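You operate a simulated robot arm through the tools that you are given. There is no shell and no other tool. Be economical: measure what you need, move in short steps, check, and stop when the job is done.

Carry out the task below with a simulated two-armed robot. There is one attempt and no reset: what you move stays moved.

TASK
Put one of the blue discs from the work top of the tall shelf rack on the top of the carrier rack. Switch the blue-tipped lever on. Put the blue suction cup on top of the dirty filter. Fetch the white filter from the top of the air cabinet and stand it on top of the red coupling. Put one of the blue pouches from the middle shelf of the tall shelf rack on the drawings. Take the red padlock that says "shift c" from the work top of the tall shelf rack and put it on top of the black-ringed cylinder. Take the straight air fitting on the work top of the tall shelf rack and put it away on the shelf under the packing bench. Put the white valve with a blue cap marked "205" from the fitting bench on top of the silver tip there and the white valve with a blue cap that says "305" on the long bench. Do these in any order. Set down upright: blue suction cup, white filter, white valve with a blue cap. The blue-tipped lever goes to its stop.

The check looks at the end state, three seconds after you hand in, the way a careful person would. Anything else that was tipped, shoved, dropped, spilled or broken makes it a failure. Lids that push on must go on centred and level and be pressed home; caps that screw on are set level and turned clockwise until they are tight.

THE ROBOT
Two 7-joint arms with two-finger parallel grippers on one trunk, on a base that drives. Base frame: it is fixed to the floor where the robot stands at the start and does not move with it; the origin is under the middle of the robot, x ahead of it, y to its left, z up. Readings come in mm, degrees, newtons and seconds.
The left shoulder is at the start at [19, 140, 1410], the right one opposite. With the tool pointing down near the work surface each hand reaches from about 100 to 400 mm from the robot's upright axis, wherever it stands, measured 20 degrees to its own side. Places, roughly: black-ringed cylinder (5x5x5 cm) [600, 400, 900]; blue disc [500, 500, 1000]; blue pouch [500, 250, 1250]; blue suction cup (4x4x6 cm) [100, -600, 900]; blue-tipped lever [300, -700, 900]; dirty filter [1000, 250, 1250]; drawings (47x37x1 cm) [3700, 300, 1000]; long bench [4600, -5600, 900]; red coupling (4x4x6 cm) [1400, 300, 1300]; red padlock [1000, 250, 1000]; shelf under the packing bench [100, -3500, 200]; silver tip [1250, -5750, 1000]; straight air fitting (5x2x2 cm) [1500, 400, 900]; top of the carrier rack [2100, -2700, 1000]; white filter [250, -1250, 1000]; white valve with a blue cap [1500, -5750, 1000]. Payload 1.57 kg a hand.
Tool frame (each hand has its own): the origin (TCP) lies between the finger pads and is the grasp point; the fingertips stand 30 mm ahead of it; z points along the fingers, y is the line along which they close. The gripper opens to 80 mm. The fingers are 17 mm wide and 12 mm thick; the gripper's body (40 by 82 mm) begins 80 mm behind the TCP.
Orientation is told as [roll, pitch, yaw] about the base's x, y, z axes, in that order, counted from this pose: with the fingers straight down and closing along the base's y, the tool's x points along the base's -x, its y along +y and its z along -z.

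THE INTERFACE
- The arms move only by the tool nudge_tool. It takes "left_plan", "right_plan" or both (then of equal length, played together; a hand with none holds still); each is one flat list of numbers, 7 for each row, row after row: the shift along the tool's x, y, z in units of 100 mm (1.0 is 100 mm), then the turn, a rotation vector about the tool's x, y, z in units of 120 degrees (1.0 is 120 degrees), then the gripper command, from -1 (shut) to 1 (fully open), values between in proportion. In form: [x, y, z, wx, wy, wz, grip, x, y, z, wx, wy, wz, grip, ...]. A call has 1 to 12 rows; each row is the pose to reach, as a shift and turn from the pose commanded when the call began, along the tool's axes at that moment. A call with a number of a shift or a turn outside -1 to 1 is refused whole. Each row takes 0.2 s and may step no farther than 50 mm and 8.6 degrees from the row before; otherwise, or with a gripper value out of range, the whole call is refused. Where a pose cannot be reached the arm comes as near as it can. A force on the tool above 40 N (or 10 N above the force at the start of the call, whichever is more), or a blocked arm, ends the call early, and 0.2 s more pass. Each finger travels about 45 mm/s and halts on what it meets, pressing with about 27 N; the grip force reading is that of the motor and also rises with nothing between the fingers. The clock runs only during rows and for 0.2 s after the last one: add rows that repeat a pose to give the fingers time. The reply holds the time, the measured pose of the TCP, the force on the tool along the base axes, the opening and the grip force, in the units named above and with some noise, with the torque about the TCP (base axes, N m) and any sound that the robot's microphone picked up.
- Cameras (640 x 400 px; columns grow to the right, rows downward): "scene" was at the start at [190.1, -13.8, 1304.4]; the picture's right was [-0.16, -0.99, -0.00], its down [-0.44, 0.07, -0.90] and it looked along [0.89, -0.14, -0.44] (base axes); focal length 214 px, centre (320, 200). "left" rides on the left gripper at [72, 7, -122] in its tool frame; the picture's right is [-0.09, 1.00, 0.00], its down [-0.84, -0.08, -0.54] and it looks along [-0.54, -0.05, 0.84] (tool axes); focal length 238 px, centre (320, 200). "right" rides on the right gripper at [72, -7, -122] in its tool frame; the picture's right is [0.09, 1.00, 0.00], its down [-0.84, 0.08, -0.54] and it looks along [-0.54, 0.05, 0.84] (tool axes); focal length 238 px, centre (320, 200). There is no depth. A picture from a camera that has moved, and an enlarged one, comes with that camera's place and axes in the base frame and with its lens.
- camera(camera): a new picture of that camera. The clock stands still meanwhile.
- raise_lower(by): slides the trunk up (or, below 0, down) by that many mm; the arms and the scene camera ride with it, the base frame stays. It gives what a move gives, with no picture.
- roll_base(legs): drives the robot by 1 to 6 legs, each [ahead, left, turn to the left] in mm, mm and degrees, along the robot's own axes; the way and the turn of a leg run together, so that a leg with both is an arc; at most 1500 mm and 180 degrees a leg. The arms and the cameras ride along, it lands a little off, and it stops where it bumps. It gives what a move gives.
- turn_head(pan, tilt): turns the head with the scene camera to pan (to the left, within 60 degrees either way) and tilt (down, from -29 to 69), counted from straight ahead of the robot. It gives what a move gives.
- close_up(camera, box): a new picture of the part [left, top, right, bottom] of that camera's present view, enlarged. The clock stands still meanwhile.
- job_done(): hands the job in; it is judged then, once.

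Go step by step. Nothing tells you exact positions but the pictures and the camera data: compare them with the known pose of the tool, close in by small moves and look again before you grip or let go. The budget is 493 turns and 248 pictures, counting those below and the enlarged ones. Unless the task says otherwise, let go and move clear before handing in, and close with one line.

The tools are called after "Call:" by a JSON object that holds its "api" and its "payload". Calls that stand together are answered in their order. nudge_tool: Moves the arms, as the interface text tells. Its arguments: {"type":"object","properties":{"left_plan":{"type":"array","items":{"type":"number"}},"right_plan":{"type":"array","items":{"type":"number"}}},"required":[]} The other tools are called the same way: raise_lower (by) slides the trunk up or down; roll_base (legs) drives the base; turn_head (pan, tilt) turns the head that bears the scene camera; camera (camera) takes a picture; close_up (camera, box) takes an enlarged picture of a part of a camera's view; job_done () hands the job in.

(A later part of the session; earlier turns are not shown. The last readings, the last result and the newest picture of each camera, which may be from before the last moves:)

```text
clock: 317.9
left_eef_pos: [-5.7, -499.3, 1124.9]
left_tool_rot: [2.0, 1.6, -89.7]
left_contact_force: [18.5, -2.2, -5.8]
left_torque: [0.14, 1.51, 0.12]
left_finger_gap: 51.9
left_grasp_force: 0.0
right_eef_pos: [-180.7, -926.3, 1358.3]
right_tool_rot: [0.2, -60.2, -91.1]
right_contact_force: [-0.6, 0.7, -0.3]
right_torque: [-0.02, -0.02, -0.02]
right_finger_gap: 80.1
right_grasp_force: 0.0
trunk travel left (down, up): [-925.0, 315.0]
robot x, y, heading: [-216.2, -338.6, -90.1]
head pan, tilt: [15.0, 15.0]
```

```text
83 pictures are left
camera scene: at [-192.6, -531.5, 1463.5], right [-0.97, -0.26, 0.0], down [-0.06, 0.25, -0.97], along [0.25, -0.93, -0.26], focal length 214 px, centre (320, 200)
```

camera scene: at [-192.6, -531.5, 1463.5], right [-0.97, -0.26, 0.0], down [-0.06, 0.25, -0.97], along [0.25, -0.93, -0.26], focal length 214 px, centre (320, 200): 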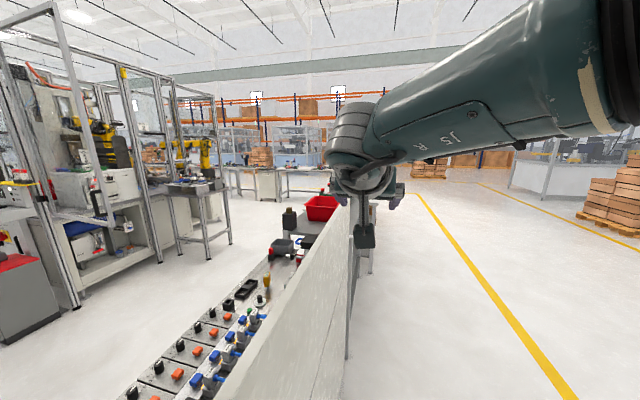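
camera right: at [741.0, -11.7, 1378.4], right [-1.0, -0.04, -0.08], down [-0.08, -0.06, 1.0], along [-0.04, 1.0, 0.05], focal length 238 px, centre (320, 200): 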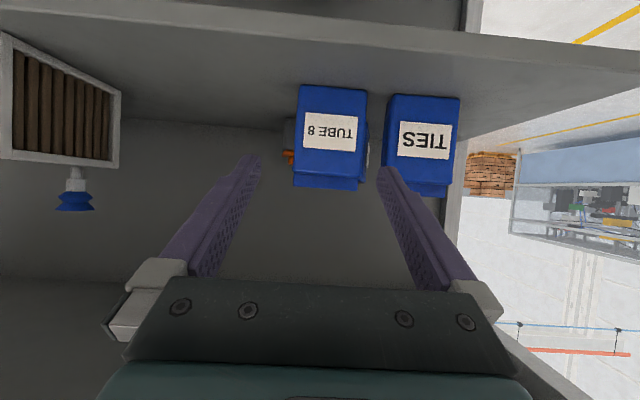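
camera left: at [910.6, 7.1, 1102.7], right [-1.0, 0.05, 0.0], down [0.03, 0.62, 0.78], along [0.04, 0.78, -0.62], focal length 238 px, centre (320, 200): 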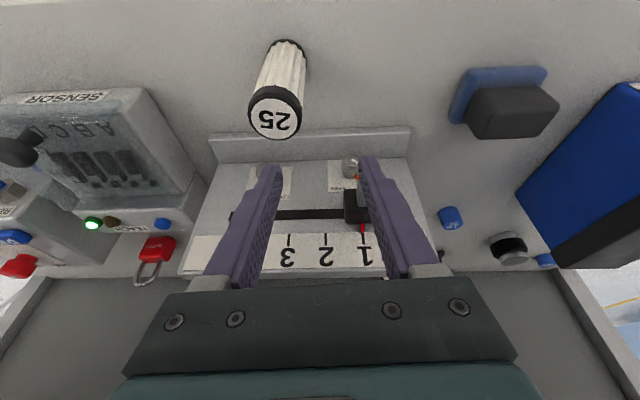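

The left fingers touched the cabinet's back plate. I step off, raise the trunk, and continue.

Call:
{"api": "roll_base", "payload": {"legs": [[0, 20, 0]]}}

Call:
{"api": "raise_lower", "payload": {"by": 150}}

Call:
{"api": "roll_base", "payload": {"legs": [[0, -300, 0], [0, 0, 90], [0, 520, 0]]}}

Call:
{"api": "turn_head", "payload": {"pan": 30, "tilt": 20}}

Call:
{"api": "raise_lower", "payload": {"by": -130}}

Call:
{"api": "camera", "payload": {"camera": "scene"}}

```text
clock: 318.7
left_eef_pos: [11.4, -499.5, 1124.4]
left_tool_rot: [1.7, 1.8, -89.7]
left_contact_force: [-0.5, 0.4, 0.1]
left_torque: [0.03, 0.01, 0.01]
left_finger_gap: 51.9
left_grasp_force: 0.0
right_eef_pos: [-160.6, -927.8, 1358.7]
right_tool_rot: [-0.1, -60.2, -90.9]
right_contact_force: [0.9, 0.0, -0.1]
right_torque: [-0.04, -0.02, 0.02]
right_finger_gap: 80.3
right_grasp_force: 0.0
trunk travel left (down, up): [-925.0, 315.0]
robot x, y, heading: [-197.3, -340.3, -90.2]
head pan, tilt: [15.0, 15.0]
```

```text
clock: 320.4
left_eef_pos: [10.6, -498.2, 1275.8]
left_tool_rot: [1.7, 1.7, -89.7]
left_contact_force: [-0.2, -0.3, -0.8]
left_torque: [-0.03, 0.0, 0.01]
left_finger_gap: 52.1
left_grasp_force: 0.1
right_eef_pos: [-160.6, -927.1, 1509.8]
right_tool_rot: [-0.1, -60.2, -90.9]
right_contact_force: [-0.5, 0.7, 0.4]
right_torque: [-0.03, 0.04, -0.02]
right_finger_gap: 79.8
right_grasp_force: 0.0
trunk travel left (down, up): [-1075.0, 165.0]
robot x, y, heading: [-194.9, -341.0, -89.9]
head pan, tilt: [15.0, 15.0]
```

```text
clock: 328.9
left_eef_pos: [-336.1, 387.1, 1276.0]
left_tool_rot: [1.6, 1.7, 0.1]
left_contact_force: [0.2, -0.2, -0.1]
left_torque: [-0.01, 0.0, 0.02]
left_finger_gap: 51.6
left_grasp_force: 0.1
right_eef_pos: [90.0, 212.6, 1510.1]
right_tool_rot: [0.0, -60.2, -1.0]
right_contact_force: [0.1, 0.4, 0.3]
right_torque: [0.02, 0.04, 0.0]
right_finger_gap: 80.2
right_grasp_force: 0.1
trunk travel left (down, up): [-1075.0, 165.0]
robot x, y, heading: [-495.2, 178.7, -0.3]
head pan, tilt: [15.0, 15.0]
```

```text
clock: 329.7
left_eef_pos: [-336.8, 385.7, 1274.6]
left_tool_rot: [1.6, 1.7, 0.1]
left_contact_force: [-0.1, -1.1, 0.6]
left_torque: [0.03, 0.01, -0.03]
left_finger_gap: 52.0
left_grasp_force: 0.0
right_eef_pos: [89.9, 212.2, 1510.5]
right_tool_rot: [-0.1, -60.2, -1.1]
right_contact_force: [0.6, 0.4, -0.1]
right_torque: [-0.02, 0.01, -0.02]
right_finger_gap: 79.9
right_grasp_force: 0.1
trunk travel left (down, up): [-1075.0, 165.0]
robot x, y, heading: [-495.1, 177.4, -0.4]
head pan, tilt: [30.0, 20.0]
```

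```text
clock: 331.3
left_eef_pos: [-335.9, 387.1, 1144.6]
left_tool_rot: [1.6, 1.7, 0.0]
left_contact_force: [-0.5, 0.0, -0.1]
left_torque: [-0.01, 0.0, 0.01]
left_finger_gap: 51.9
left_grasp_force: 0.2
right_eef_pos: [88.5, 211.4, 1380.0]
right_tool_rot: [-0.2, -60.2, -1.0]
right_contact_force: [-0.5, 0.4, -0.4]
right_torque: [-0.03, 0.02, -0.02]
right_finger_gap: 80.1
right_grasp_force: 0.1
trunk travel left (down, up): [-945.0, 295.0]
robot x, y, heading: [-498.8, 177.3, -0.3]
head pan, tilt: [30.0, 20.0]
```

```text
82 pictures are left
camera scene: at [-315.1, 222.2, 1475.4], right [0.49, -0.87, 0.0], down [-0.3, -0.17, -0.94], along [0.82, 0.47, -0.34], focal length 214 px, centre (320, 200)
```

scene: 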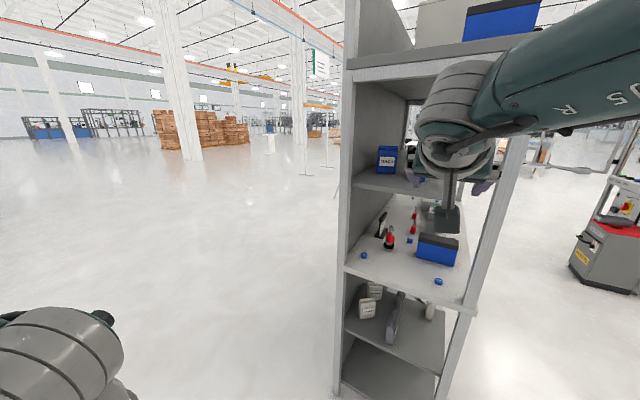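

Call:
{"api": "camera", "payload": {"camera": "right"}}

```text
81 pictures are left
camera right: at [-51.6, 209.3, 1377.5], right [-0.02, 1.0, -0.08], down [-0.05, 0.08, 1.0], along [1.0, 0.03, 0.05], focal length 238 px, centre (320, 200)
```

right: 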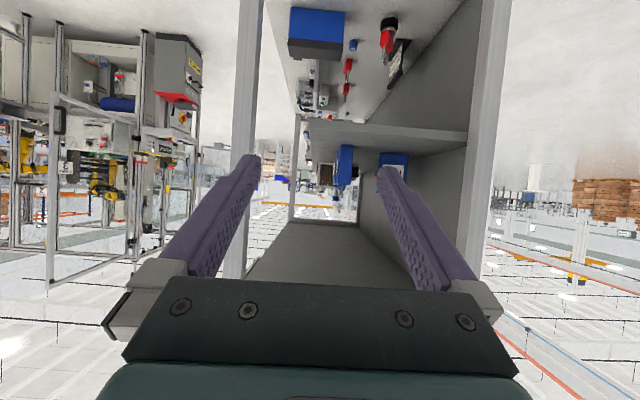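

TIES is about 50 mm thick, centred at y≈292. I line up and drive in.

Call:
{"api": "raise_lower", "payload": {"by": -62}}

Call:
{"api": "roll_base", "payload": {"legs": [[0, 81, 0.5], [380, 0, 0]]}}

Call:
{"api": "camera", "payload": {"camera": "right"}}

```text
clock: 332.3
left_eef_pos: [-336.4, 385.8, 1082.5]
left_tool_rot: [1.6, 1.7, 0.1]
left_contact_force: [-0.1, 0.0, -0.3]
left_torque: [-0.01, 0.0, 0.01]
left_finger_gap: 52.0
left_grasp_force: 0.0
right_eef_pos: [90.2, 212.1, 1317.5]
right_tool_rot: [-0.1, -60.2, -1.1]
right_contact_force: [0.2, 0.2, -1.1]
right_torque: [-0.03, -0.01, 0.02]
right_finger_gap: 80.1
right_grasp_force: 0.1
trunk travel left (down, up): [-883.0, 357.0]
robot x, y, heading: [-496.1, 174.8, -0.2]
head pan, tilt: [30.0, 20.0]
```

```text
clock: 335.4
left_eef_pos: [43.5, 469.1, 1082.5]
left_tool_rot: [1.6, 1.7, 0.6]
left_contact_force: [-0.3, -0.1, 0.1]
left_torque: [0.04, -0.02, 0.01]
left_finger_gap: 52.0
left_grasp_force: 0.1
right_eef_pos: [471.9, 299.7, 1317.6]
right_tool_rot: [-0.1, -60.2, -0.6]
right_contact_force: [0.1, -0.3, 0.5]
right_torque: [-0.01, 0.0, 0.0]
right_finger_gap: 80.0
right_grasp_force: 0.0
trunk travel left (down, up): [-883.0, 357.0]
robot x, y, heading: [-115.5, 264.1, 0.6]
head pan, tilt: [30.0, 20.0]
```

```text
80 pictures are left
camera right: at [330.5, 295.9, 1315.3], right [-0.03, 1.0, -0.08], down [-0.05, 0.08, 1.0], along [1.0, 0.04, 0.05], focal length 238 px, centre (320, 200)
```

right: 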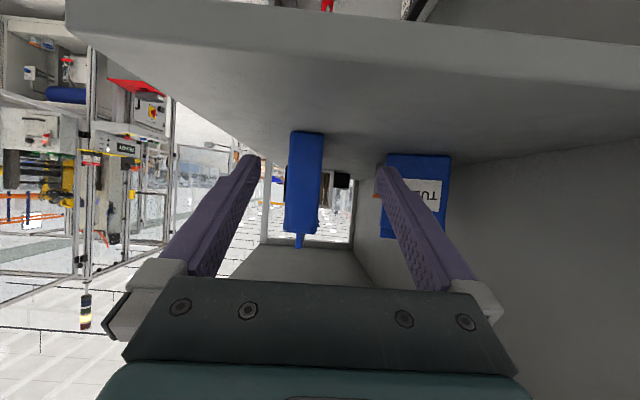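

Call:
{"api": "roll_base", "payload": {"legs": [[60, -11, -0.6]]}}

Call:
{"api": "roll_base", "payload": {"legs": [[60, 0, 0]]}}

Call:
{"api": "camera", "payload": {"camera": "right"}}

```text
clock: 336.4
left_eef_pos: [106.7, 458.3, 1081.4]
left_tool_rot: [1.6, 1.7, 0.0]
left_contact_force: [0.2, -0.3, 0.4]
left_torque: [0.01, 0.03, -0.01]
left_finger_gap: 52.0
left_grasp_force: 0.1
right_eef_pos: [533.1, 283.4, 1317.0]
right_tool_rot: [-0.1, -60.1, -1.3]
right_contact_force: [-0.5, -0.2, 0.2]
right_torque: [-0.01, 0.0, 0.0]
right_finger_gap: 80.3
right_grasp_force: 0.1
trunk travel left (down, up): [-883.0, 357.0]
robot x, y, heading: [-50.1, 247.3, -0.3]
head pan, tilt: [30.0, 20.0]
```

```text
clock: 337.3
left_eef_pos: [165.8, 457.5, 1083.3]
left_tool_rot: [1.7, 1.7, -0.1]
left_contact_force: [0.0, 0.0, -0.2]
left_torque: [0.0, -0.04, 0.03]
left_finger_gap: 52.0
left_grasp_force: 0.1
right_eef_pos: [592.3, 284.0, 1318.2]
right_tool_rot: [-0.2, -60.2, -1.2]
right_contact_force: [0.4, 0.1, -0.5]
right_torque: [0.01, 0.01, -0.03]
right_finger_gap: 80.4
right_grasp_force: 0.0
trunk travel left (down, up): [-883.0, 357.0]
robot x, y, heading: [5.9, 244.0, -0.3]
head pan, tilt: [30.0, 20.0]
```

```text
79 pictures are left
camera right: at [450.7, 279.9, 1315.1], right [-0.02, 1.0, -0.08], down [-0.05, 0.08, 1.0], along [1.0, 0.03, 0.05], focal length 238 px, centre (320, 200)
```

right: 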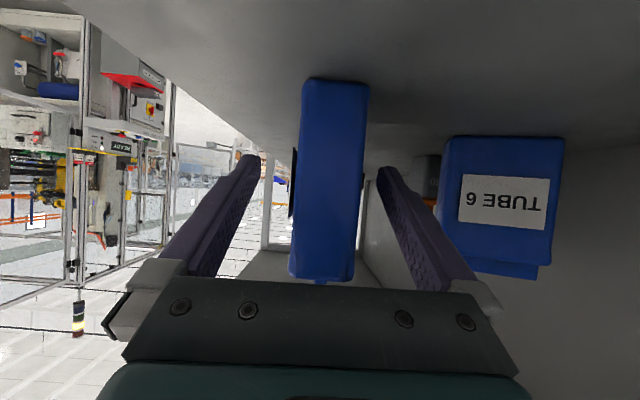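

Call:
{"api": "nudge_tool", "payload": {"right_plan": [0, 0.03, 0, 0, 0, 0, 1, 0, 0.06, 0, 0, 0, 0, 0.6, 0, 0.06, 0, 0, 0, 0, 0.2, 0, 0.06, 0, 0, 0, 0, -0.2, 0, 0.06, 0, 0, 0, 0, -1, 0, 0.06, 0, 0, 0, 0, -1]}}

Call:
{"api": "raise_lower", "payload": {"by": 40}}

Call:
{"api": "camera", "payload": {"camera": "right"}}

```text
clock: 338.7
left_eef_pos: [165.1, 457.5, 1082.8]
left_tool_rot: [1.6, 1.7, 0.0]
left_contact_force: [0.1, 0.2, 0.5]
left_torque: [0.01, 0.01, 0.0]
left_finger_gap: 52.1
left_grasp_force: 0.1
right_eef_pos: [591.5, 289.9, 1316.3]
right_tool_rot: [-0.1, -60.3, -1.1]
right_contact_force: [0.2, -0.4, -0.9]
right_torque: [-0.01, 0.0, -0.01]
right_finger_gap: 35.7
right_grasp_force: 27.0
trunk travel left (down, up): [-883.0, 357.0]
robot x, y, heading: [5.6, 250.3, -0.4]
head pan, tilt: [30.0, 20.0]
```

```text
clock: 339.6
left_eef_pos: [165.4, 457.2, 1123.0]
left_tool_rot: [1.6, 1.7, 0.0]
left_contact_force: [-0.1, -0.8, 0.2]
left_torque: [0.0, 0.0, 0.02]
left_finger_gap: 52.1
left_grasp_force: 0.0
right_eef_pos: [592.0, 287.4, 1357.3]
right_tool_rot: [-0.1, -60.2, -1.1]
right_contact_force: [0.1, 0.2, 0.0]
right_torque: [-0.01, 0.01, -0.02]
right_finger_gap: 35.3
right_grasp_force: 26.9
trunk travel left (down, up): [-923.0, 317.0]
robot x, y, heading: [7.4, 248.3, -0.1]
head pan, tilt: [30.0, 20.0]
```

```text
78 pictures are left
camera right: at [449.0, 284.6, 1355.4], right [-0.02, 1.0, -0.08], down [-0.05, 0.08, 1.0], along [1.0, 0.03, 0.05], focal length 238 px, centre (320, 200)
```

right: 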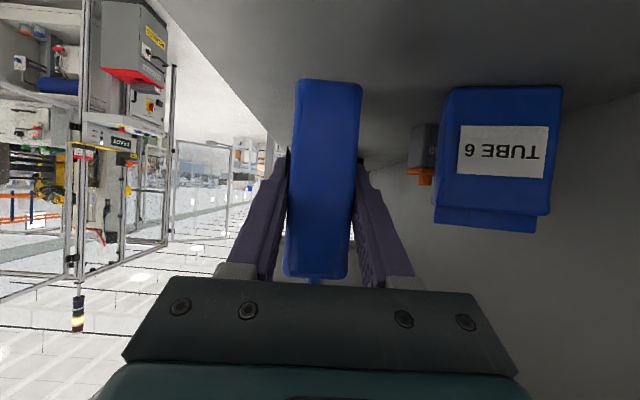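

The pouch is held. I back out and return through the gap, raising for the cabinet's plate and lowering for the rack side.

Call:
{"api": "roll_base", "payload": {"legs": [[-500, 0, 0], [0, -588, 0], [0, 0, -90]]}}

Call:
{"api": "raise_lower", "payload": {"by": 130}}

Call:
{"api": "roll_base", "payload": {"legs": [[0, 610, 0]]}}

Call:
{"api": "raise_lower", "payload": {"by": -260}}

Call:
{"api": "roll_base", "payload": {"legs": [[0, 850, 0]]}}

```text
clock: 349.3
left_eef_pos: [-289.7, -499.5, 1123.2]
left_tool_rot: [1.6, 1.8, -90.5]
left_contact_force: [1.0, 0.1, -0.2]
left_torque: [0.02, 0.02, 0.02]
left_finger_gap: 51.9
left_grasp_force: 0.1
right_eef_pos: [-462.2, -922.9, 1356.5]
right_tool_rot: [-0.2, -60.3, -91.7]
right_contact_force: [-0.5, 0.7, -1.6]
right_torque: [0.0, 0.02, -0.02]
right_finger_gap: 35.6
right_grasp_force: 26.6
trunk travel left (down, up): [-923.0, 317.0]
robot x, y, heading: [-496.6, -334.9, -91.0]
head pan, tilt: [30.0, 20.0]
```

```text
clock: 350.9
left_eef_pos: [-290.1, -499.2, 1252.5]
left_tool_rot: [1.6, 1.8, -90.5]
left_contact_force: [0.6, 0.1, 0.1]
left_torque: [0.09, 0.03, 0.02]
left_finger_gap: 52.0
left_grasp_force: 0.0
right_eef_pos: [-462.8, -922.6, 1486.2]
right_tool_rot: [-0.1, -60.3, -91.6]
right_contact_force: [1.0, 0.4, -1.0]
right_torque: [0.01, 0.04, -0.02]
right_finger_gap: 35.6
right_grasp_force: 27.5
trunk travel left (down, up): [-1053.0, 187.0]
robot x, y, heading: [-497.8, -340.7, -90.8]
head pan, tilt: [30.0, 20.0]
```

```text
clock: 354.3
left_eef_pos: [317.6, -508.6, 1253.5]
left_tool_rot: [1.6, 1.7, -90.5]
left_contact_force: [0.6, -0.3, 0.3]
left_torque: [-0.01, 0.02, 0.02]
left_finger_gap: 52.0
left_grasp_force: 0.1
right_eef_pos: [144.3, -933.2, 1488.0]
right_tool_rot: [-0.1, -60.2, -91.7]
right_contact_force: [-0.2, -0.2, -0.7]
right_torque: [0.03, -0.02, 0.01]
right_finger_gap: 35.5
right_grasp_force: 27.0
trunk travel left (down, up): [-1053.0, 187.0]
robot x, y, heading: [109.0, -347.0, -90.8]
head pan, tilt: [30.0, 20.0]
```

```text
clock: 357.0
left_eef_pos: [318.2, -508.6, 993.8]
left_tool_rot: [1.6, 1.7, -90.6]
left_contact_force: [0.1, 1.0, 0.0]
left_torque: [-0.01, 0.01, -0.01]
left_finger_gap: 51.9
left_grasp_force: 0.0
right_eef_pos: [144.9, -932.3, 1228.0]
right_tool_rot: [-0.1, -60.2, -91.8]
right_contact_force: [-0.2, -0.2, -0.8]
right_torque: [0.0, 0.01, -0.01]
right_finger_gap: 35.5
right_grasp_force: 26.9
trunk travel left (down, up): [-793.0, 447.0]
robot x, y, heading: [111.2, -342.3, -91.2]
head pan, tilt: [30.0, 20.0]
```

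```text
clock: 361.4
left_eef_pos: [1161.0, -524.6, 993.4]
left_tool_rot: [1.6, 1.7, -90.8]
left_contact_force: [-0.1, 0.1, -0.1]
left_torque: [0.0, -0.01, 0.01]
left_finger_gap: 51.9
left_grasp_force: 0.2
right_eef_pos: [986.8, -948.7, 1227.0]
right_tool_rot: [-0.2, -60.2, -91.9]
right_contact_force: [0.4, -0.1, -1.3]
right_torque: [0.03, 0.0, 0.01]
right_finger_gap: 35.5
right_grasp_force: 26.8
trunk travel left (down, up): [-793.0, 447.0]
robot x, y, heading: [953.2, -365.2, -91.4]
head pan, tilt: [30.0, 20.0]
```

Call:
{"api": "roll_base", "payload": {"legs": [[250, 0, 0], [0, 0, 91]]}}

Call:
{"api": "raise_lower", "payload": {"by": 120}}

Call:
{"api": "turn_head", "payload": {"pan": 0, "tilt": 15}}

Call:
{"api": "camera", "payload": {"camera": "scene"}}

```text
clock: 367.1
left_eef_pos: [1111.9, -405.3, 992.3]
left_tool_rot: [1.6, 1.7, -0.9]
left_contact_force: [0.1, -0.3, 0.1]
left_torque: [-0.01, -0.02, -0.02]
left_finger_gap: 52.1
left_grasp_force: 0.1
right_eef_pos: [1535.7, -580.3, 1226.9]
right_tool_rot: [-0.1, -60.3, -2.0]
right_contact_force: [-0.2, -0.3, 0.9]
right_torque: [0.01, 0.04, 0.03]
right_finger_gap: 35.6
right_grasp_force: 26.4
trunk travel left (down, up): [-793.0, 447.0]
robot x, y, heading: [947.8, -608.2, -1.2]
head pan, tilt: [30.0, 20.0]
```

```text
clock: 368.6
left_eef_pos: [1111.8, -404.8, 1113.7]
left_tool_rot: [1.6, 1.7, -0.9]
left_contact_force: [-0.5, 0.7, 0.6]
left_torque: [0.01, -0.02, -0.01]
left_finger_gap: 52.2
left_grasp_force: 0.0
right_eef_pos: [1535.1, -581.3, 1347.3]
right_tool_rot: [-0.1, -60.1, -1.9]
right_contact_force: [-0.4, 0.4, -0.9]
right_torque: [0.01, 0.02, -0.02]
right_finger_gap: 35.7
right_grasp_force: 27.3
trunk travel left (down, up): [-913.0, 327.0]
robot x, y, heading: [949.6, -612.3, -1.4]
head pan, tilt: [30.0, 20.0]
```

```text
clock: 369.6
left_eef_pos: [1111.8, -405.8, 1113.3]
left_tool_rot: [1.7, 1.7, -0.9]
left_contact_force: [-0.4, 0.2, 0.0]
left_torque: [-0.05, 0.01, 0.0]
left_finger_gap: 51.9
left_grasp_force: 0.1
right_eef_pos: [1536.7, -583.7, 1347.8]
right_tool_rot: [-0.3, -60.2, -2.3]
right_contact_force: [-1.2, -0.5, -0.8]
right_torque: [-0.03, 0.0, -0.01]
right_finger_gap: 35.4
right_grasp_force: 27.3
trunk travel left (down, up): [-913.0, 327.0]
robot x, y, heading: [952.6, -611.5, -1.4]
head pan, tilt: [0.0, 15.0]
```

```text
77 pictures are left
camera scene: at [1140.8, -592.1, 1447.8], right [0.24, -0.97, 0.0], down [-0.29, -0.07, -0.95], along [0.93, 0.23, -0.3], focal length 214 px, centre (320, 200)
```

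scene: 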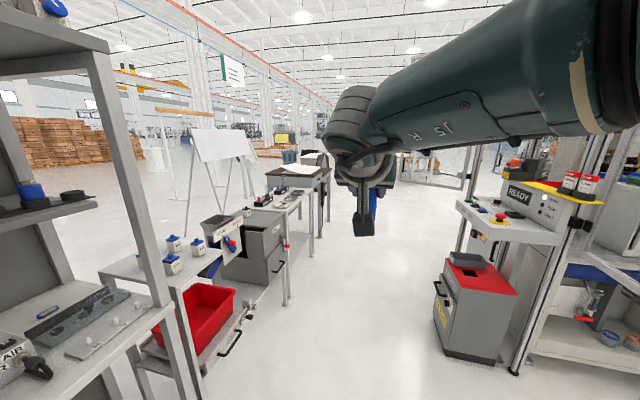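

The way east is clear, with the drawings on a dark table near (3750,330). I drive along the aisle and turn toward it.

Call:
{"api": "roll_base", "payload": {"legs": [[1400, 40, 1], [1250, 0, 0]]}}

Call:
{"api": "turn_head", "payload": {"pan": 55, "tilt": 20}}

Call:
{"api": "camera", "payload": {"camera": "scene"}}

```text
clock: 382.5
left_eef_pos: [3758.7, -365.0, 1112.4]
left_tool_rot: [1.6, 1.7, 1.2]
left_contact_force: [0.2, 1.5, 0.5]
left_torque: [-0.01, 0.04, -0.01]
left_finger_gap: 52.1
left_grasp_force: 0.1
right_eef_pos: [4188.9, -528.2, 1347.2]
right_tool_rot: [-0.3, -60.2, -0.1]
right_contact_force: [-0.4, 0.4, -0.7]
right_torque: [0.02, 0.03, -0.02]
right_finger_gap: 35.3
right_grasp_force: 27.2
trunk travel left (down, up): [-913.0, 327.0]
robot x, y, heading: [3603.4, -578.1, 0.9]
head pan, tilt: [0.0, 15.0]
```

```text
clock: 383.7
left_eef_pos: [3759.6, -365.3, 1113.0]
left_tool_rot: [1.6, 1.8, 1.3]
left_contact_force: [0.3, 0.9, 0.5]
left_torque: [0.0, -0.01, -0.01]
left_finger_gap: 51.7
left_grasp_force: 0.0
right_eef_pos: [4189.4, -528.3, 1347.4]
right_tool_rot: [-0.3, -60.2, -0.1]
right_contact_force: [0.3, 0.0, 0.5]
right_torque: [0.03, 0.0, -0.02]
right_finger_gap: 35.3
right_grasp_force: 26.9
trunk travel left (down, up): [-913.0, 327.0]
robot x, y, heading: [3604.8, -581.4, 0.9]
head pan, tilt: [55.0, 20.0]
```

```text
76 pictures are left
camera scene: at [3757.2, -499.2, 1443.4], right [0.83, -0.56, 0.0], down [-0.19, -0.28, -0.94], along [0.53, 0.78, -0.34], focal length 214 px, centre (320, 200)
```

scene: 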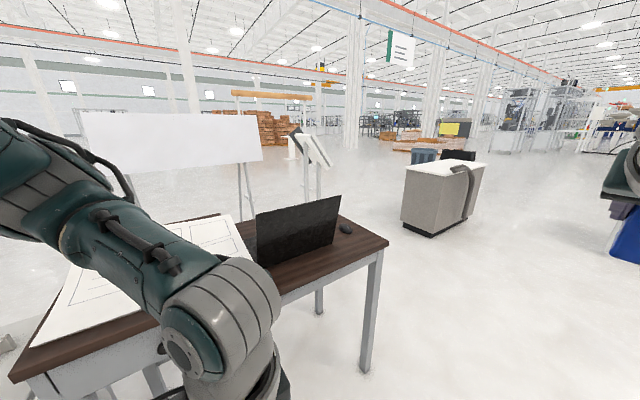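

Call:
{"api": "roll_base", "payload": {"legs": [[0, 0, 89], [60, -120, 0]]}}

Call:
{"api": "camera", "payload": {"camera": "right"}}

```text
clock: 384.6
left_eef_pos: [3753.5, -360.4, 1113.4]
left_tool_rot: [1.5, 1.7, 2.6]
left_contact_force: [-0.3, -0.4, -0.3]
left_torque: [0.01, 0.01, 0.01]
left_finger_gap: 52.1
left_grasp_force: 0.0
right_eef_pos: [4188.1, -513.4, 1345.8]
right_tool_rot: [-0.3, -60.1, 1.1]
right_contact_force: [0.0, -0.2, -0.8]
right_torque: [0.02, 0.01, 0.01]
right_finger_gap: 35.4
right_grasp_force: 27.0
trunk travel left (down, up): [-913.0, 327.0]
robot x, y, heading: [3602.3, -580.4, 2.2]
head pan, tilt: [55.0, 20.0]
stopped in leg 1: the robot was blocked; the commanded pose is now the measured one
```

```text
75 pictures are left
camera right: at [4046.1, -523.0, 1344.7], right [-0.06, 0.99, -0.08], down [-0.05, 0.08, 1.0], along [1.0, 0.07, 0.05], focal length 238 px, centre (320, 200)
```

right: 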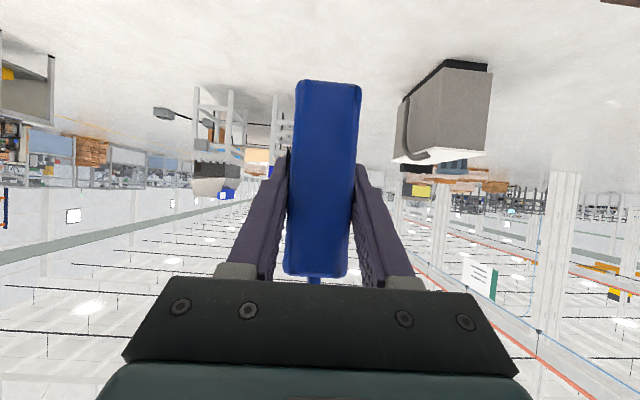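

Call:
{"api": "roll_base", "payload": {"legs": [[0, 90, 0], [0, 0, 88]]}}

```text
clock: 389.4
left_eef_pos: [3392.5, -326.0, 1112.8]
left_tool_rot: [1.6, 1.7, 89.9]
left_contact_force: [0.5, -1.4, -0.7]
left_torque: [-0.01, -0.01, -0.01]
left_finger_gap: 52.2
left_grasp_force: 0.0
right_eef_pos: [3565.0, 99.6, 1345.6]
right_tool_rot: [-0.3, -60.2, 88.5]
right_contact_force: [0.2, 0.3, -1.1]
right_torque: [-0.04, -0.01, -0.01]
right_finger_gap: 35.7
right_grasp_force: 26.6
trunk travel left (down, up): [-913.0, 327.0]
robot x, y, heading: [3598.7, -487.5, 89.5]
head pan, tilt: [55.0, 20.0]
```

Call:
{"api": "roll_base", "payload": {"legs": [[60, -110, 0]]}}

Call:
{"api": "turn_head", "payload": {"pan": 25, "tilt": 35}}

Call:
{"api": "camera", "payload": {"camera": "scene"}}

```text
clock: 390.7
left_eef_pos: [3501.9, -268.0, 1112.1]
left_tool_rot: [1.5, 1.7, 89.9]
left_contact_force: [0.9, 0.2, 0.5]
left_torque: [0.03, -0.02, 0.0]
left_finger_gap: 51.7
left_grasp_force: 0.0
right_eef_pos: [3676.7, 158.9, 1346.6]
right_tool_rot: [-0.2, -60.1, 88.5]
right_contact_force: [0.4, 0.4, -0.2]
right_torque: [-0.03, 0.04, -0.02]
right_finger_gap: 35.6
right_grasp_force: 27.2
trunk travel left (down, up): [-913.0, 327.0]
robot x, y, heading: [3709.2, -426.3, 89.6]
head pan, tilt: [55.0, 20.0]
```

```text
clock: 391.6
left_eef_pos: [3502.4, -267.8, 1113.4]
left_tool_rot: [1.7, 1.8, 89.9]
left_contact_force: [-0.7, -0.4, -0.3]
left_torque: [-0.03, -0.01, 0.01]
left_finger_gap: 52.1
left_grasp_force: 0.2
right_eef_pos: [3675.7, 158.7, 1346.5]
right_tool_rot: [-0.4, -60.1, 88.5]
right_contact_force: [-0.8, -0.5, -1.1]
right_torque: [0.0, 0.01, 0.01]
right_finger_gap: 35.6
right_grasp_force: 27.0
trunk travel left (down, up): [-913.0, 327.0]
robot x, y, heading: [3713.3, -426.4, 89.4]
head pan, tilt: [25.0, 35.0]
```

```text
74 pictures are left
camera scene: at [3675.3, -249.2, 1419.6], right [0.91, 0.42, 0.0], down [0.24, -0.52, -0.82], along [-0.34, 0.75, -0.57], focal length 214 px, centre (320, 200)
```

scene: 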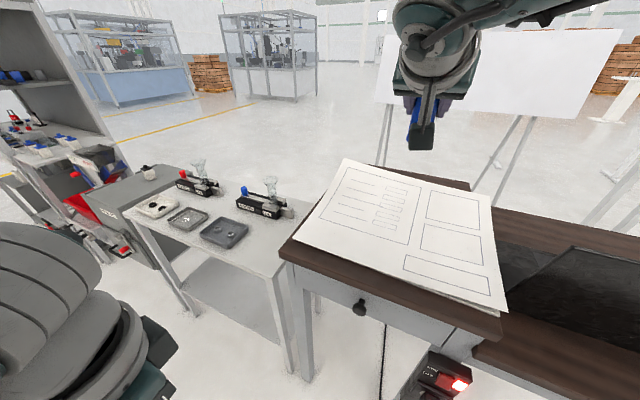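

Call:
{"api": "roll_base", "payload": {"legs": [[125, -8, 0]]}}

Call:
{"api": "raise_lower", "payload": {"by": -200}}

Call:
{"api": "camera", "payload": {"camera": "right"}}

Call:
{"api": "camera", "payload": {"camera": "scene"}}

```text
clock: 392.9
left_eef_pos: [3511.0, -143.7, 1111.8]
left_tool_rot: [1.5, 1.8, 90.1]
left_contact_force: [-0.3, -0.2, 0.0]
left_torque: [0.02, -0.01, 0.04]
left_finger_gap: 52.2
left_grasp_force: 0.1
right_eef_pos: [3684.0, 283.8, 1347.8]
right_tool_rot: [-0.2, -60.1, 88.6]
right_contact_force: [0.2, 0.3, -0.1]
right_torque: [0.01, 0.0, -0.01]
right_finger_gap: 34.9
right_grasp_force: 27.1
trunk travel left (down, up): [-913.0, 327.0]
robot x, y, heading: [3720.7, -304.8, 89.5]
head pan, tilt: [25.0, 35.0]
```

```text
clock: 395.1
left_eef_pos: [3510.0, -142.8, 913.8]
left_tool_rot: [1.6, 1.8, 90.0]
left_contact_force: [0.1, 0.8, -0.6]
left_torque: [-0.03, 0.01, -0.02]
left_finger_gap: 52.1
left_grasp_force: 0.1
right_eef_pos: [3684.5, 283.8, 1145.7]
right_tool_rot: [-0.3, -60.0, 88.6]
right_contact_force: [-0.3, 0.2, -1.2]
right_torque: [0.0, 0.0, 0.01]
right_finger_gap: 35.5
right_grasp_force: 27.7
trunk travel left (down, up): [-713.0, 527.0]
robot x, y, heading: [3717.8, -304.3, 89.4]
head pan, tilt: [25.0, 35.0]
```

```text
73 pictures are left
camera right: at [3686.4, 142.6, 1144.8], right [-1.0, -0.02, -0.08], down [-0.08, -0.05, 1.0], along [-0.02, 1.0, 0.05], focal length 238 px, centre (320, 200)
```

right: 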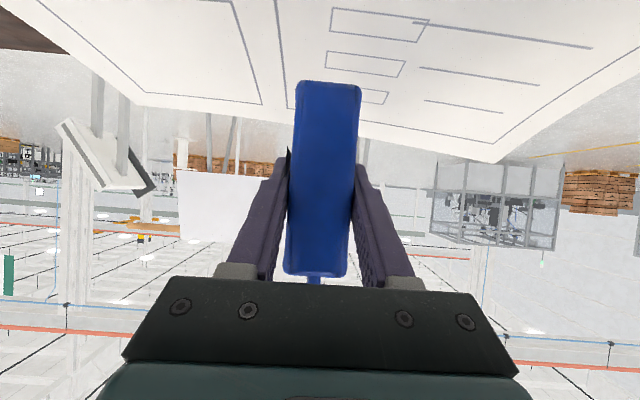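

```text
72 pictures are left
camera scene: at [3684.0, -123.8, 1219.6], right [0.91, 0.42, 0.0], down [0.24, -0.52, -0.82], along [-0.34, 0.74, -0.57], focal length 214 px, centre (320, 200)
```

scene: 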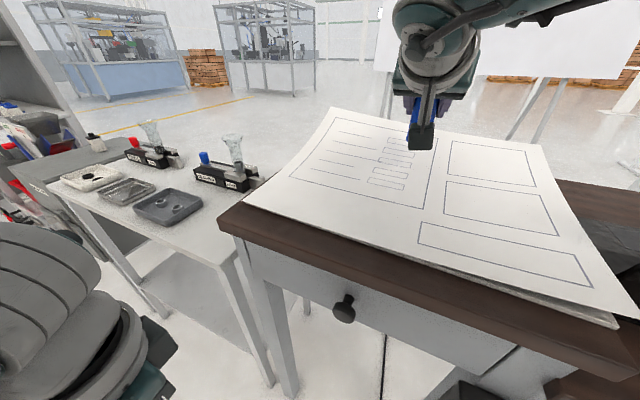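

The sheet lies at z≈1000 and spans x 3438–3911, y 96–466; the pouch is over its middle. I lower it.

Call:
{"api": "raise_lower", "payload": {"by": -76}}

Call:
{"api": "raise_lower", "payload": {"by": -6}}

Call:
{"api": "raise_lower", "payload": {"by": -4}}

```text
clock: 396.2
left_eef_pos: [3510.5, -141.6, 836.8]
left_tool_rot: [1.5, 1.7, 89.9]
left_contact_force: [0.9, -0.5, -0.3]
left_torque: [0.02, -0.03, 0.0]
left_finger_gap: 51.9
left_grasp_force: 0.0
right_eef_pos: [3684.5, 283.2, 1071.6]
right_tool_rot: [-0.2, -60.0, 88.5]
right_contact_force: [0.2, 0.4, -0.7]
right_torque: [-0.02, -0.02, -0.03]
right_finger_gap: 35.5
right_grasp_force: 26.9
trunk travel left (down, up): [-637.0, 603.0]
robot x, y, heading: [3720.1, -301.6, 89.7]
head pan, tilt: [25.0, 35.0]
```

```text
clock: 396.8
left_eef_pos: [3511.7, -143.2, 831.3]
left_tool_rot: [1.6, 1.7, 90.1]
left_contact_force: [0.5, -0.3, -0.1]
left_torque: [-0.01, -0.02, 0.0]
left_finger_gap: 52.0
left_grasp_force: 0.1
right_eef_pos: [3684.8, 283.7, 1064.9]
right_tool_rot: [-0.3, -60.1, 88.7]
right_contact_force: [0.4, 0.2, -0.2]
right_torque: [0.04, 0.0, -0.03]
right_finger_gap: 34.9
right_grasp_force: 27.0
trunk travel left (down, up): [-631.0, 609.0]
robot x, y, heading: [3718.4, -304.5, 89.6]
head pan, tilt: [25.0, 35.0]
```

```text
clock: 397.3
left_eef_pos: [3510.4, -142.6, 828.0]
left_tool_rot: [1.6, 1.7, 89.9]
left_contact_force: [0.2, -0.9, 0.0]
left_torque: [0.01, 0.0, -0.06]
left_finger_gap: 52.1
left_grasp_force: 0.0
right_eef_pos: [3685.0, 286.3, 1064.6]
right_tool_rot: [-0.4, -60.5, 88.8]
right_contact_force: [1.6, -7.2, 22.9]
right_torque: [-0.3, 0.09, 0.02]
right_finger_gap: 35.5
right_grasp_force: 27.0
trunk travel left (down, up): [-627.0, 613.0]
robot x, y, heading: [3716.1, -302.1, 89.8]
head pan, tilt: [25.0, 35.0]
```

Contact. I ease, release and back away.

Call:
{"api": "raise_lower", "payload": {"by": 3}}

Call:
{"api": "nudge_tool", "payload": {"right_plan": [0, 0, 0, 0, 0, 0, 0.1, 0, 0, 0, 0, 0, 0, 0.4, 0, 0, 0, 0, 0, 0, 0.8, 0, 0, 0, 0, 0, 0, 1, 0, 0, 0, 0, 0, 0, 1]}}

Call:
{"api": "roll_base", "payload": {"legs": [[-200, 0, 0]]}}

Call:
{"api": "camera", "payload": {"camera": "scene"}}

```text
clock: 397.8
left_eef_pos: [3511.1, -140.9, 830.4]
left_tool_rot: [1.6, 1.5, 90.0]
left_contact_force: [0.1, -0.1, -0.8]
left_torque: [0.02, -0.03, 0.0]
left_finger_gap: 51.9
left_grasp_force: 0.0
right_eef_pos: [3684.5, 286.0, 1064.5]
right_tool_rot: [-0.3, -60.2, 88.7]
right_contact_force: [-1.0, 3.1, 9.1]
right_torque: [0.85, 0.07, 0.08]
right_finger_gap: 35.1
right_grasp_force: 26.8
trunk travel left (down, up): [-630.0, 610.0]
robot x, y, heading: [3718.7, -296.4, 89.7]
head pan, tilt: [25.0, 35.0]
```

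```text
clock: 399.0
left_eef_pos: [3510.2, -142.1, 830.3]
left_tool_rot: [1.6, 1.7, 90.0]
left_contact_force: [0.0, 0.7, 0.0]
left_torque: [0.01, -0.01, -0.01]
left_finger_gap: 52.1
left_grasp_force: 0.1
right_eef_pos: [3683.7, 284.4, 1063.7]
right_tool_rot: [-0.3, -60.1, 88.6]
right_contact_force: [-0.1, 0.4, -0.6]
right_torque: [0.03, 0.03, -0.01]
right_finger_gap: 80.0
right_grasp_force: 0.1
trunk travel left (down, up): [-630.0, 610.0]
robot x, y, heading: [3718.7, -300.3, 89.5]
head pan, tilt: [25.0, 35.0]
```

```text
clock: 400.6
left_eef_pos: [3509.8, -343.3, 828.9]
left_tool_rot: [1.7, 1.7, 90.0]
left_contact_force: [0.3, -0.6, -0.5]
left_torque: [0.02, 0.01, 0.0]
left_finger_gap: 51.9
left_grasp_force: 0.1
right_eef_pos: [3682.1, 83.5, 1064.2]
right_tool_rot: [-0.3, -60.1, 88.6]
right_contact_force: [-0.5, -0.4, -0.8]
right_torque: [0.02, -0.02, 0.0]
right_finger_gap: 80.0
right_grasp_force: 0.0
trunk travel left (down, up): [-630.0, 610.0]
robot x, y, heading: [3715.0, -501.2, 89.5]
head pan, tilt: [25.0, 35.0]
```

```text
71 pictures are left
camera scene: at [3682.8, -323.8, 1136.5], right [0.91, 0.42, 0.0], down [0.24, -0.52, -0.82], along [-0.34, 0.74, -0.57], focal length 214 px, centre (320, 200)
```

scene: 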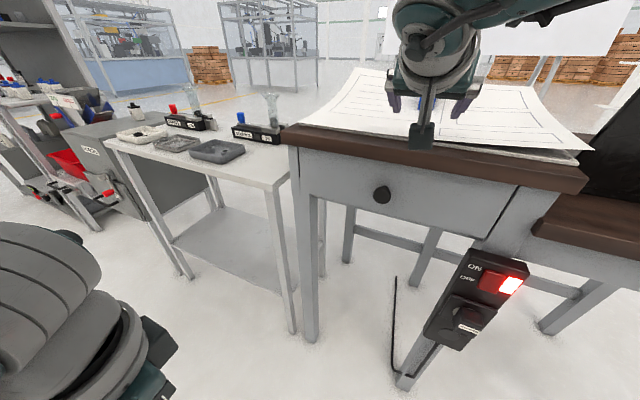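

The pouch stands on the drawings. Next a blue disc: I raise the arms and drive back west to the rack, facing disc "12" near (739,285).

Call:
{"api": "raise_lower", "payload": {"by": 270}}

Call:
{"api": "roll_base", "payload": {"legs": [[0, 0, 90], [1400, 0, 0], [1400, 0, 0], [50, 30, -69]]}}

Call:
{"api": "turn_head", "payload": {"pan": 5, "tilt": 20}}

Call:
{"api": "camera", "payload": {"camera": "scene"}}

```text
clock: 403.4
left_eef_pos: [3510.7, -342.3, 1100.7]
left_tool_rot: [1.7, 1.8, 90.0]
left_contact_force: [0.2, 0.3, 0.9]
left_torque: [-0.02, 0.01, 0.01]
left_finger_gap: 52.1
left_grasp_force: 0.1
right_eef_pos: [3683.3, 84.4, 1333.6]
right_tool_rot: [-0.2, -60.1, 88.6]
right_contact_force: [0.7, -0.4, 0.0]
right_torque: [0.02, -0.02, -0.01]
right_finger_gap: 80.1
right_grasp_force: 0.1
trunk travel left (down, up): [-900.0, 340.0]
robot x, y, heading: [3718.3, -502.6, 89.5]
head pan, tilt: [25.0, 35.0]
```

```text
clock: 406.5
left_eef_pos: [3491.2, -596.2, 1100.6]
left_tool_rot: [1.7, 1.5, 158.2]
left_contact_force: [0.4, -0.2, -0.5]
left_torque: [-0.01, 0.02, 0.01]
left_finger_gap: 52.1
left_grasp_force: 0.1
right_eef_pos: [3160.5, -274.5, 1333.1]
right_tool_rot: [-0.3, -60.1, 156.9]
right_contact_force: [1.0, -1.1, 0.1]
right_torque: [-0.02, 0.0, 0.01]
right_finger_gap: 79.8
right_grasp_force: 0.0
trunk travel left (down, up): [-900.0, 340.0]
robot x, y, heading: [3715.7, -461.2, 157.9]
head pan, tilt: [25.0, 35.0]
stopped in leg 1: the robot was blocked; the commanded pose is now the measured one
```

```text
clock: 407.3
left_eef_pos: [3493.2, -595.1, 1101.0]
left_tool_rot: [1.6, 1.7, 158.2]
left_contact_force: [0.5, 0.7, 0.5]
left_torque: [0.0, 0.01, 0.01]
left_finger_gap: 52.0
left_grasp_force: 0.0
right_eef_pos: [3160.7, -269.3, 1335.6]
right_tool_rot: [-0.5, -60.3, 156.5]
right_contact_force: [0.1, 0.1, 0.4]
right_torque: [0.0, -0.02, -0.01]
right_finger_gap: 80.2
right_grasp_force: 0.1
trunk travel left (down, up): [-900.0, 340.0]
robot x, y, heading: [3722.2, -462.0, 157.9]
head pan, tilt: [5.0, 20.0]
```

```text
70 pictures are left
camera scene: at [3535.9, -410.6, 1423.2], right [0.15, 0.99, 0.0], down [0.41, -0.06, -0.91], along [-0.9, 0.14, -0.41], focal length 214 px, centre (320, 200)
```

scene: 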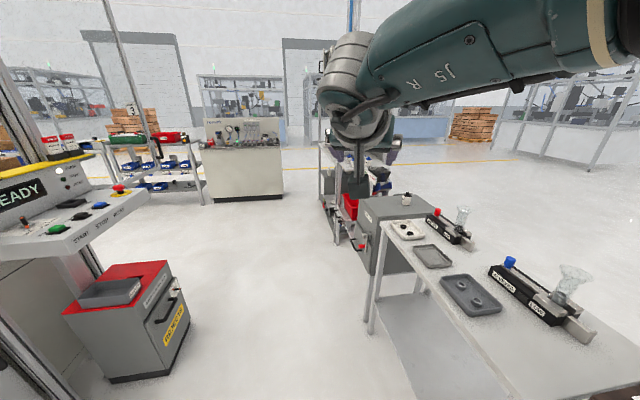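

Call:
{"api": "roll_base", "payload": {"legs": [[0, 60, 0], [100, 0, 22]]}}

```text
clock: 408.2
left_eef_pos: [3483.4, -609.6, 1099.6]
left_tool_rot: [1.6, 1.5, 158.9]
left_contact_force: [-0.4, 0.3, 0.1]
left_torque: [0.01, -0.02, 0.01]
left_finger_gap: 51.9
left_grasp_force: 0.0
right_eef_pos: [3150.0, -280.0, 1336.6]
right_tool_rot: [-1.0, -60.5, 157.0]
right_contact_force: [0.0, -0.6, 0.3]
right_torque: [-0.02, -0.01, 0.03]
right_finger_gap: 80.1
right_grasp_force: 0.1
trunk travel left (down, up): [-900.0, 340.0]
robot x, y, heading: [3710.0, -473.4, 158.3]
head pan, tilt: [5.0, 20.0]
stopped in leg 1: the robot was blocked; the commanded pose is now the measured one
```

Call:
{"api": "turn_head", "payload": {"pan": 60, "tilt": 40}}

Call:
{"api": "camera", "payload": {"camera": "scene"}}

```text
clock: 409.4
left_eef_pos: [3483.5, -607.9, 1099.0]
left_tool_rot: [1.6, 1.7, 158.7]
left_contact_force: [-0.6, 0.7, 0.0]
left_torque: [0.03, 0.01, 0.0]
left_finger_gap: 51.8
left_grasp_force: 0.0
right_eef_pos: [3149.3, -283.6, 1336.4]
right_tool_rot: [-1.0, -60.5, 157.0]
right_contact_force: [0.3, -0.2, 0.4]
right_torque: [0.03, 0.0, -0.01]
right_finger_gap: 79.9
right_grasp_force: 0.0
trunk travel left (down, up): [-900.0, 340.0]
robot x, y, heading: [3709.3, -471.5, 158.6]
head pan, tilt: [60.0, 40.0]
```

```text
69 pictures are left
camera scene: at [3550.8, -489.9, 1399.1], right [-0.62, 0.79, 0.0], down [0.5, 0.4, -0.77], along [-0.6, -0.47, -0.64], focal length 214 px, centre (320, 200)
```

scene: 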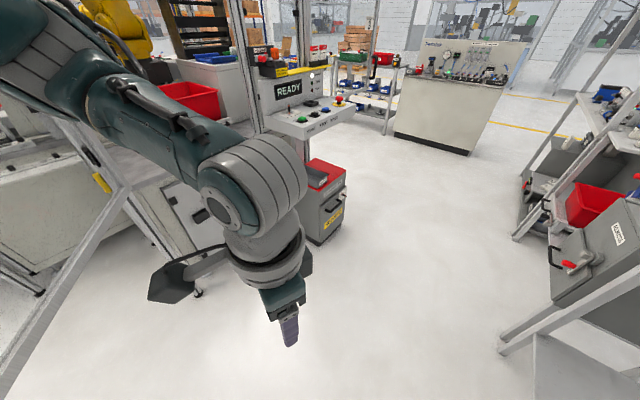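

The left elbow is by the robot-cell fence. I turn back to face the tables and slide west sideways instead, hands high.

Call:
{"api": "roll_base", "payload": {"legs": [[20, -20, -68], [-70, 0, 0], [0, 1400, 0], [0, 1330, 0]]}}

```text
clock: 423.3
left_eef_pos: [1447.5, -343.5, 1099.4]
left_tool_rot: [1.5, 1.7, 89.5]
left_contact_force: [0.1, -0.3, -0.2]
left_torque: [-0.04, 0.02, -0.02]
left_finger_gap: 52.0
left_grasp_force: 0.0
right_eef_pos: [1653.0, 90.8, 1333.8]
right_tool_rot: [-2.9, -60.2, 86.9]
right_contact_force: [17.1, -3.8, -1.5]
right_torque: [0.17, 0.55, 0.93]
right_finger_gap: 65.2
right_grasp_force: 0.0
trunk travel left (down, up): [-900.0, 340.0]
robot x, y, heading: [1652.7, -502.6, 89.2]
head pan, tilt: [60.0, 40.0]
stopped in leg 4: the force on the tool passed its limit at 57 N (the readings are from after the stop); the commanded pose is now the measured one
```

Call:
{"api": "roll_base", "payload": {"legs": [[0, -20, 0], [-120, 0, 0], [0, 740, 0]]}}

Call:
{"api": "turn_head", "payload": {"pan": 10, "tilt": 20}}

Call:
{"api": "camera", "payload": {"camera": "scene"}}

```text
clock: 428.5
left_eef_pos: [734.0, -453.4, 1100.7]
left_tool_rot: [1.6, 1.7, 89.6]
left_contact_force: [0.4, -0.2, 0.6]
left_torque: [0.02, 0.03, 0.0]
left_finger_gap: 51.9
left_grasp_force: 0.0
right_eef_pos: [934.5, -20.7, 1334.1]
right_tool_rot: [-2.2, -60.3, 87.0]
right_contact_force: [0.5, 0.6, -0.3]
right_torque: [-0.02, 0.04, 0.01]
right_finger_gap: 80.1
right_grasp_force: 0.0
trunk travel left (down, up): [-900.0, 340.0]
robot x, y, heading: [941.5, -610.4, 89.2]
head pan, tilt: [60.0, 40.0]
```

```text
clock: 429.7
left_eef_pos: [733.9, -452.9, 1100.6]
left_tool_rot: [1.5, 1.7, 89.6]
left_contact_force: [-0.3, -0.6, -0.2]
left_torque: [0.01, -0.02, -0.01]
left_finger_gap: 51.9
left_grasp_force: 0.1
right_eef_pos: [935.1, -20.4, 1335.1]
right_tool_rot: [-2.1, -60.2, 86.9]
right_contact_force: [-1.2, 0.4, 0.4]
right_torque: [0.01, -0.01, -0.02]
right_finger_gap: 80.2
right_grasp_force: 0.1
trunk travel left (down, up): [-900.0, 340.0]
robot x, y, heading: [942.4, -613.8, 89.0]
head pan, tilt: [10.0, 20.0]
```

```text
68 pictures are left
camera scene: at [926.9, -424.8, 1429.8], right [0.98, 0.18, 0.0], down [0.06, -0.34, -0.94], along [-0.17, 0.92, -0.35], focal length 214 px, centre (320, 200)
```

scene: 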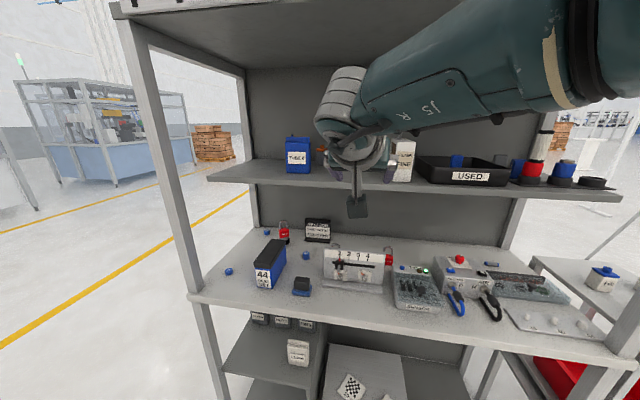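

All previous placements still stand. I reshape the right hand (steeper, to the right) and go for disc "12".

Call:
{"api": "nudge_tool", "payload": {"right_plan": [0.05, -0.25, -0.1, -0.004, 0.05, 0.01, 0.6, 0.1, -0.5, -0.2, -0.009, 0.1, 0.02, 0.5, 0.15, -0.75, -0.3, -0.013, 0.15, 0.02, 0.5, 0.2, -1, -0.4, -0.018, 0.21, 0.02, 0.5]}}

Call:
{"api": "raise_lower", "payload": {"by": -290}}

Call:
{"api": "roll_base", "payload": {"legs": [[0, 0, 19.5]]}}

```text
clock: 430.7
left_eef_pos: [732.6, -453.4, 1100.9]
left_tool_rot: [1.5, 1.7, 89.6]
left_contact_force: [0.2, 0.0, 0.2]
left_torque: [0.01, 0.01, -0.03]
left_finger_gap: 52.1
left_grasp_force: 0.1
right_eef_pos: [1029.7, -73.7, 1338.3]
right_tool_rot: [2.7, -35.1, 83.7]
right_contact_force: [0.2, -1.1, 0.1]
right_torque: [0.02, 0.02, -0.01]
right_finger_gap: 59.9
right_grasp_force: 0.1
trunk travel left (down, up): [-900.0, 340.0]
robot x, y, heading: [941.3, -614.8, 89.3]
head pan, tilt: [10.0, 20.0]
```

```text
clock: 433.6
left_eef_pos: [734.6, -454.1, 809.3]
left_tool_rot: [1.6, 1.7, 89.6]
left_contact_force: [0.3, -1.2, -0.6]
left_torque: [-0.01, -0.03, 0.01]
left_finger_gap: 52.0
left_grasp_force: 0.2
right_eef_pos: [1030.8, -74.2, 1047.9]
right_tool_rot: [2.5, -35.1, 83.6]
right_contact_force: [-0.2, -0.5, 0.6]
right_torque: [-0.02, -0.02, 0.03]
right_finger_gap: 59.9
right_grasp_force: 0.1
trunk travel left (down, up): [-610.0, 630.0]
robot x, y, heading: [939.6, -617.9, 89.0]
head pan, tilt: [10.0, 20.0]
```

```text
clock: 435.1
left_eef_pos: [692.0, -529.9, 809.8]
left_tool_rot: [1.5, 1.7, 109.1]
left_contact_force: [0.1, 1.0, 0.3]
left_torque: [0.02, -0.02, 0.02]
left_finger_gap: 51.9
left_grasp_force: 0.0
right_eef_pos: [843.5, -76.2, 1049.6]
right_tool_rot: [2.7, -35.2, 103.2]
right_contact_force: [-0.7, 0.1, 0.7]
right_torque: [0.02, 0.02, -0.03]
right_finger_gap: 60.0
right_grasp_force: 0.0
trunk travel left (down, up): [-610.0, 630.0]
robot x, y, heading: [943.1, -616.3, 108.8]
head pan, tilt: [10.0, 20.0]
```

Call:
{"api": "nudge_tool", "payload": {"right_plan": [0, 0, 0, 0.011, 0, 0, 0.5, 0, 0, 0, 0.022, 0, 0, 0.5]}}

Call:
{"api": "roll_base", "payload": {"legs": [[260, -10, 0]]}}

Call:
{"api": "camera", "payload": {"camera": "right"}}

```text
clock: 435.6
left_eef_pos: [692.4, -532.6, 810.3]
left_tool_rot: [1.6, 1.7, 109.2]
left_contact_force: [-0.4, -0.5, 0.1]
left_torque: [0.02, 0.01, 0.01]
left_finger_gap: 52.1
left_grasp_force: 0.1
right_eef_pos: [843.8, -74.1, 1048.0]
right_tool_rot: [-0.1, -35.1, 103.0]
right_contact_force: [0.9, -0.7, -0.2]
right_torque: [0.01, 0.02, 0.0]
right_finger_gap: 60.0
right_grasp_force: 0.0
trunk travel left (down, up): [-610.0, 630.0]
robot x, y, heading: [941.0, -609.7, 108.7]
head pan, tilt: [10.0, 20.0]
```

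```text
clock: 437.5
left_eef_pos: [617.7, -279.3, 809.4]
left_tool_rot: [1.5, 1.7, 109.0]
left_contact_force: [-0.7, -0.8, 0.3]
left_torque: [-0.02, 0.02, 0.0]
left_finger_gap: 52.1
left_grasp_force: 0.0
right_eef_pos: [770.6, 177.3, 1049.8]
right_tool_rot: [-0.1, -35.1, 102.8]
right_contact_force: [0.0, 0.1, -0.2]
right_torque: [0.01, -0.02, -0.04]
right_finger_gap: 60.1
right_grasp_force: 0.0
trunk travel left (down, up): [-610.0, 630.0]
robot x, y, heading: [866.9, -362.4, 108.7]
head pan, tilt: [10.0, 20.0]
```

```text
67 pictures are left
camera right: at [805.7, 52.4, 1106.5], right [-0.95, -0.3, -0.05], down [-0.16, 0.35, 0.92], along [-0.25, 0.89, -0.38], focal length 238 px, centre (320, 200)
```

right: 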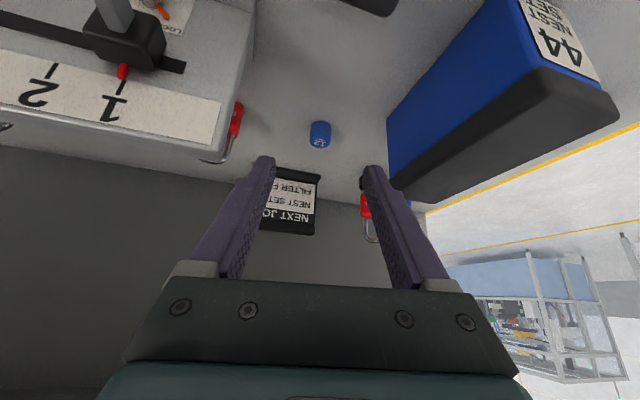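

Call:
{"api": "roll_base", "payload": {"legs": [[92, -8, 0]]}}

Call:
{"api": "raise_lower", "payload": {"by": -75}}

Call:
{"api": "camera", "payload": {"camera": "right"}}

```text
clock: 438.6
left_eef_pos: [595.7, -190.5, 809.6]
left_tool_rot: [1.5, 1.6, 109.0]
left_contact_force: [-0.2, 0.9, -0.1]
left_torque: [-0.01, 0.02, 0.04]
left_finger_gap: 51.9
left_grasp_force: 0.0
right_eef_pos: [748.9, 264.8, 1048.0]
right_tool_rot: [-0.2, -35.1, 102.9]
right_contact_force: [-0.6, 0.1, -0.1]
right_torque: [0.0, -0.02, -0.01]
right_finger_gap: 59.8
right_grasp_force: 0.0
trunk travel left (down, up): [-610.0, 630.0]
robot x, y, heading: [846.4, -275.9, 108.8]
head pan, tilt: [10.0, 20.0]
```

```text
clock: 439.8
left_eef_pos: [596.5, -190.6, 734.9]
left_tool_rot: [1.6, 1.7, 109.2]
left_contact_force: [-0.1, -0.5, 0.2]
left_torque: [-0.02, -0.01, 0.01]
left_finger_gap: 52.1
left_grasp_force: 0.2
right_eef_pos: [748.3, 265.9, 973.9]
right_tool_rot: [0.0, -35.1, 102.9]
right_contact_force: [0.6, 0.5, 0.3]
right_torque: [-0.02, 0.03, -0.01]
right_finger_gap: 59.9
right_grasp_force: 0.0
trunk travel left (down, up): [-535.0, 705.0]
robot x, y, heading: [843.2, -274.9, 108.8]
head pan, tilt: [10.0, 20.0]
```

```text
66 pictures are left
camera right: at [783.9, 141.7, 1031.4], right [-0.95, -0.3, -0.05], down [-0.16, 0.35, 0.92], along [-0.25, 0.89, -0.38], focal length 238 px, centre (320, 200)
```

right: 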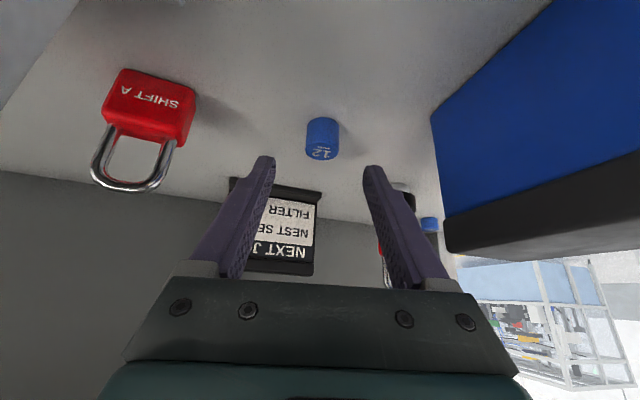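

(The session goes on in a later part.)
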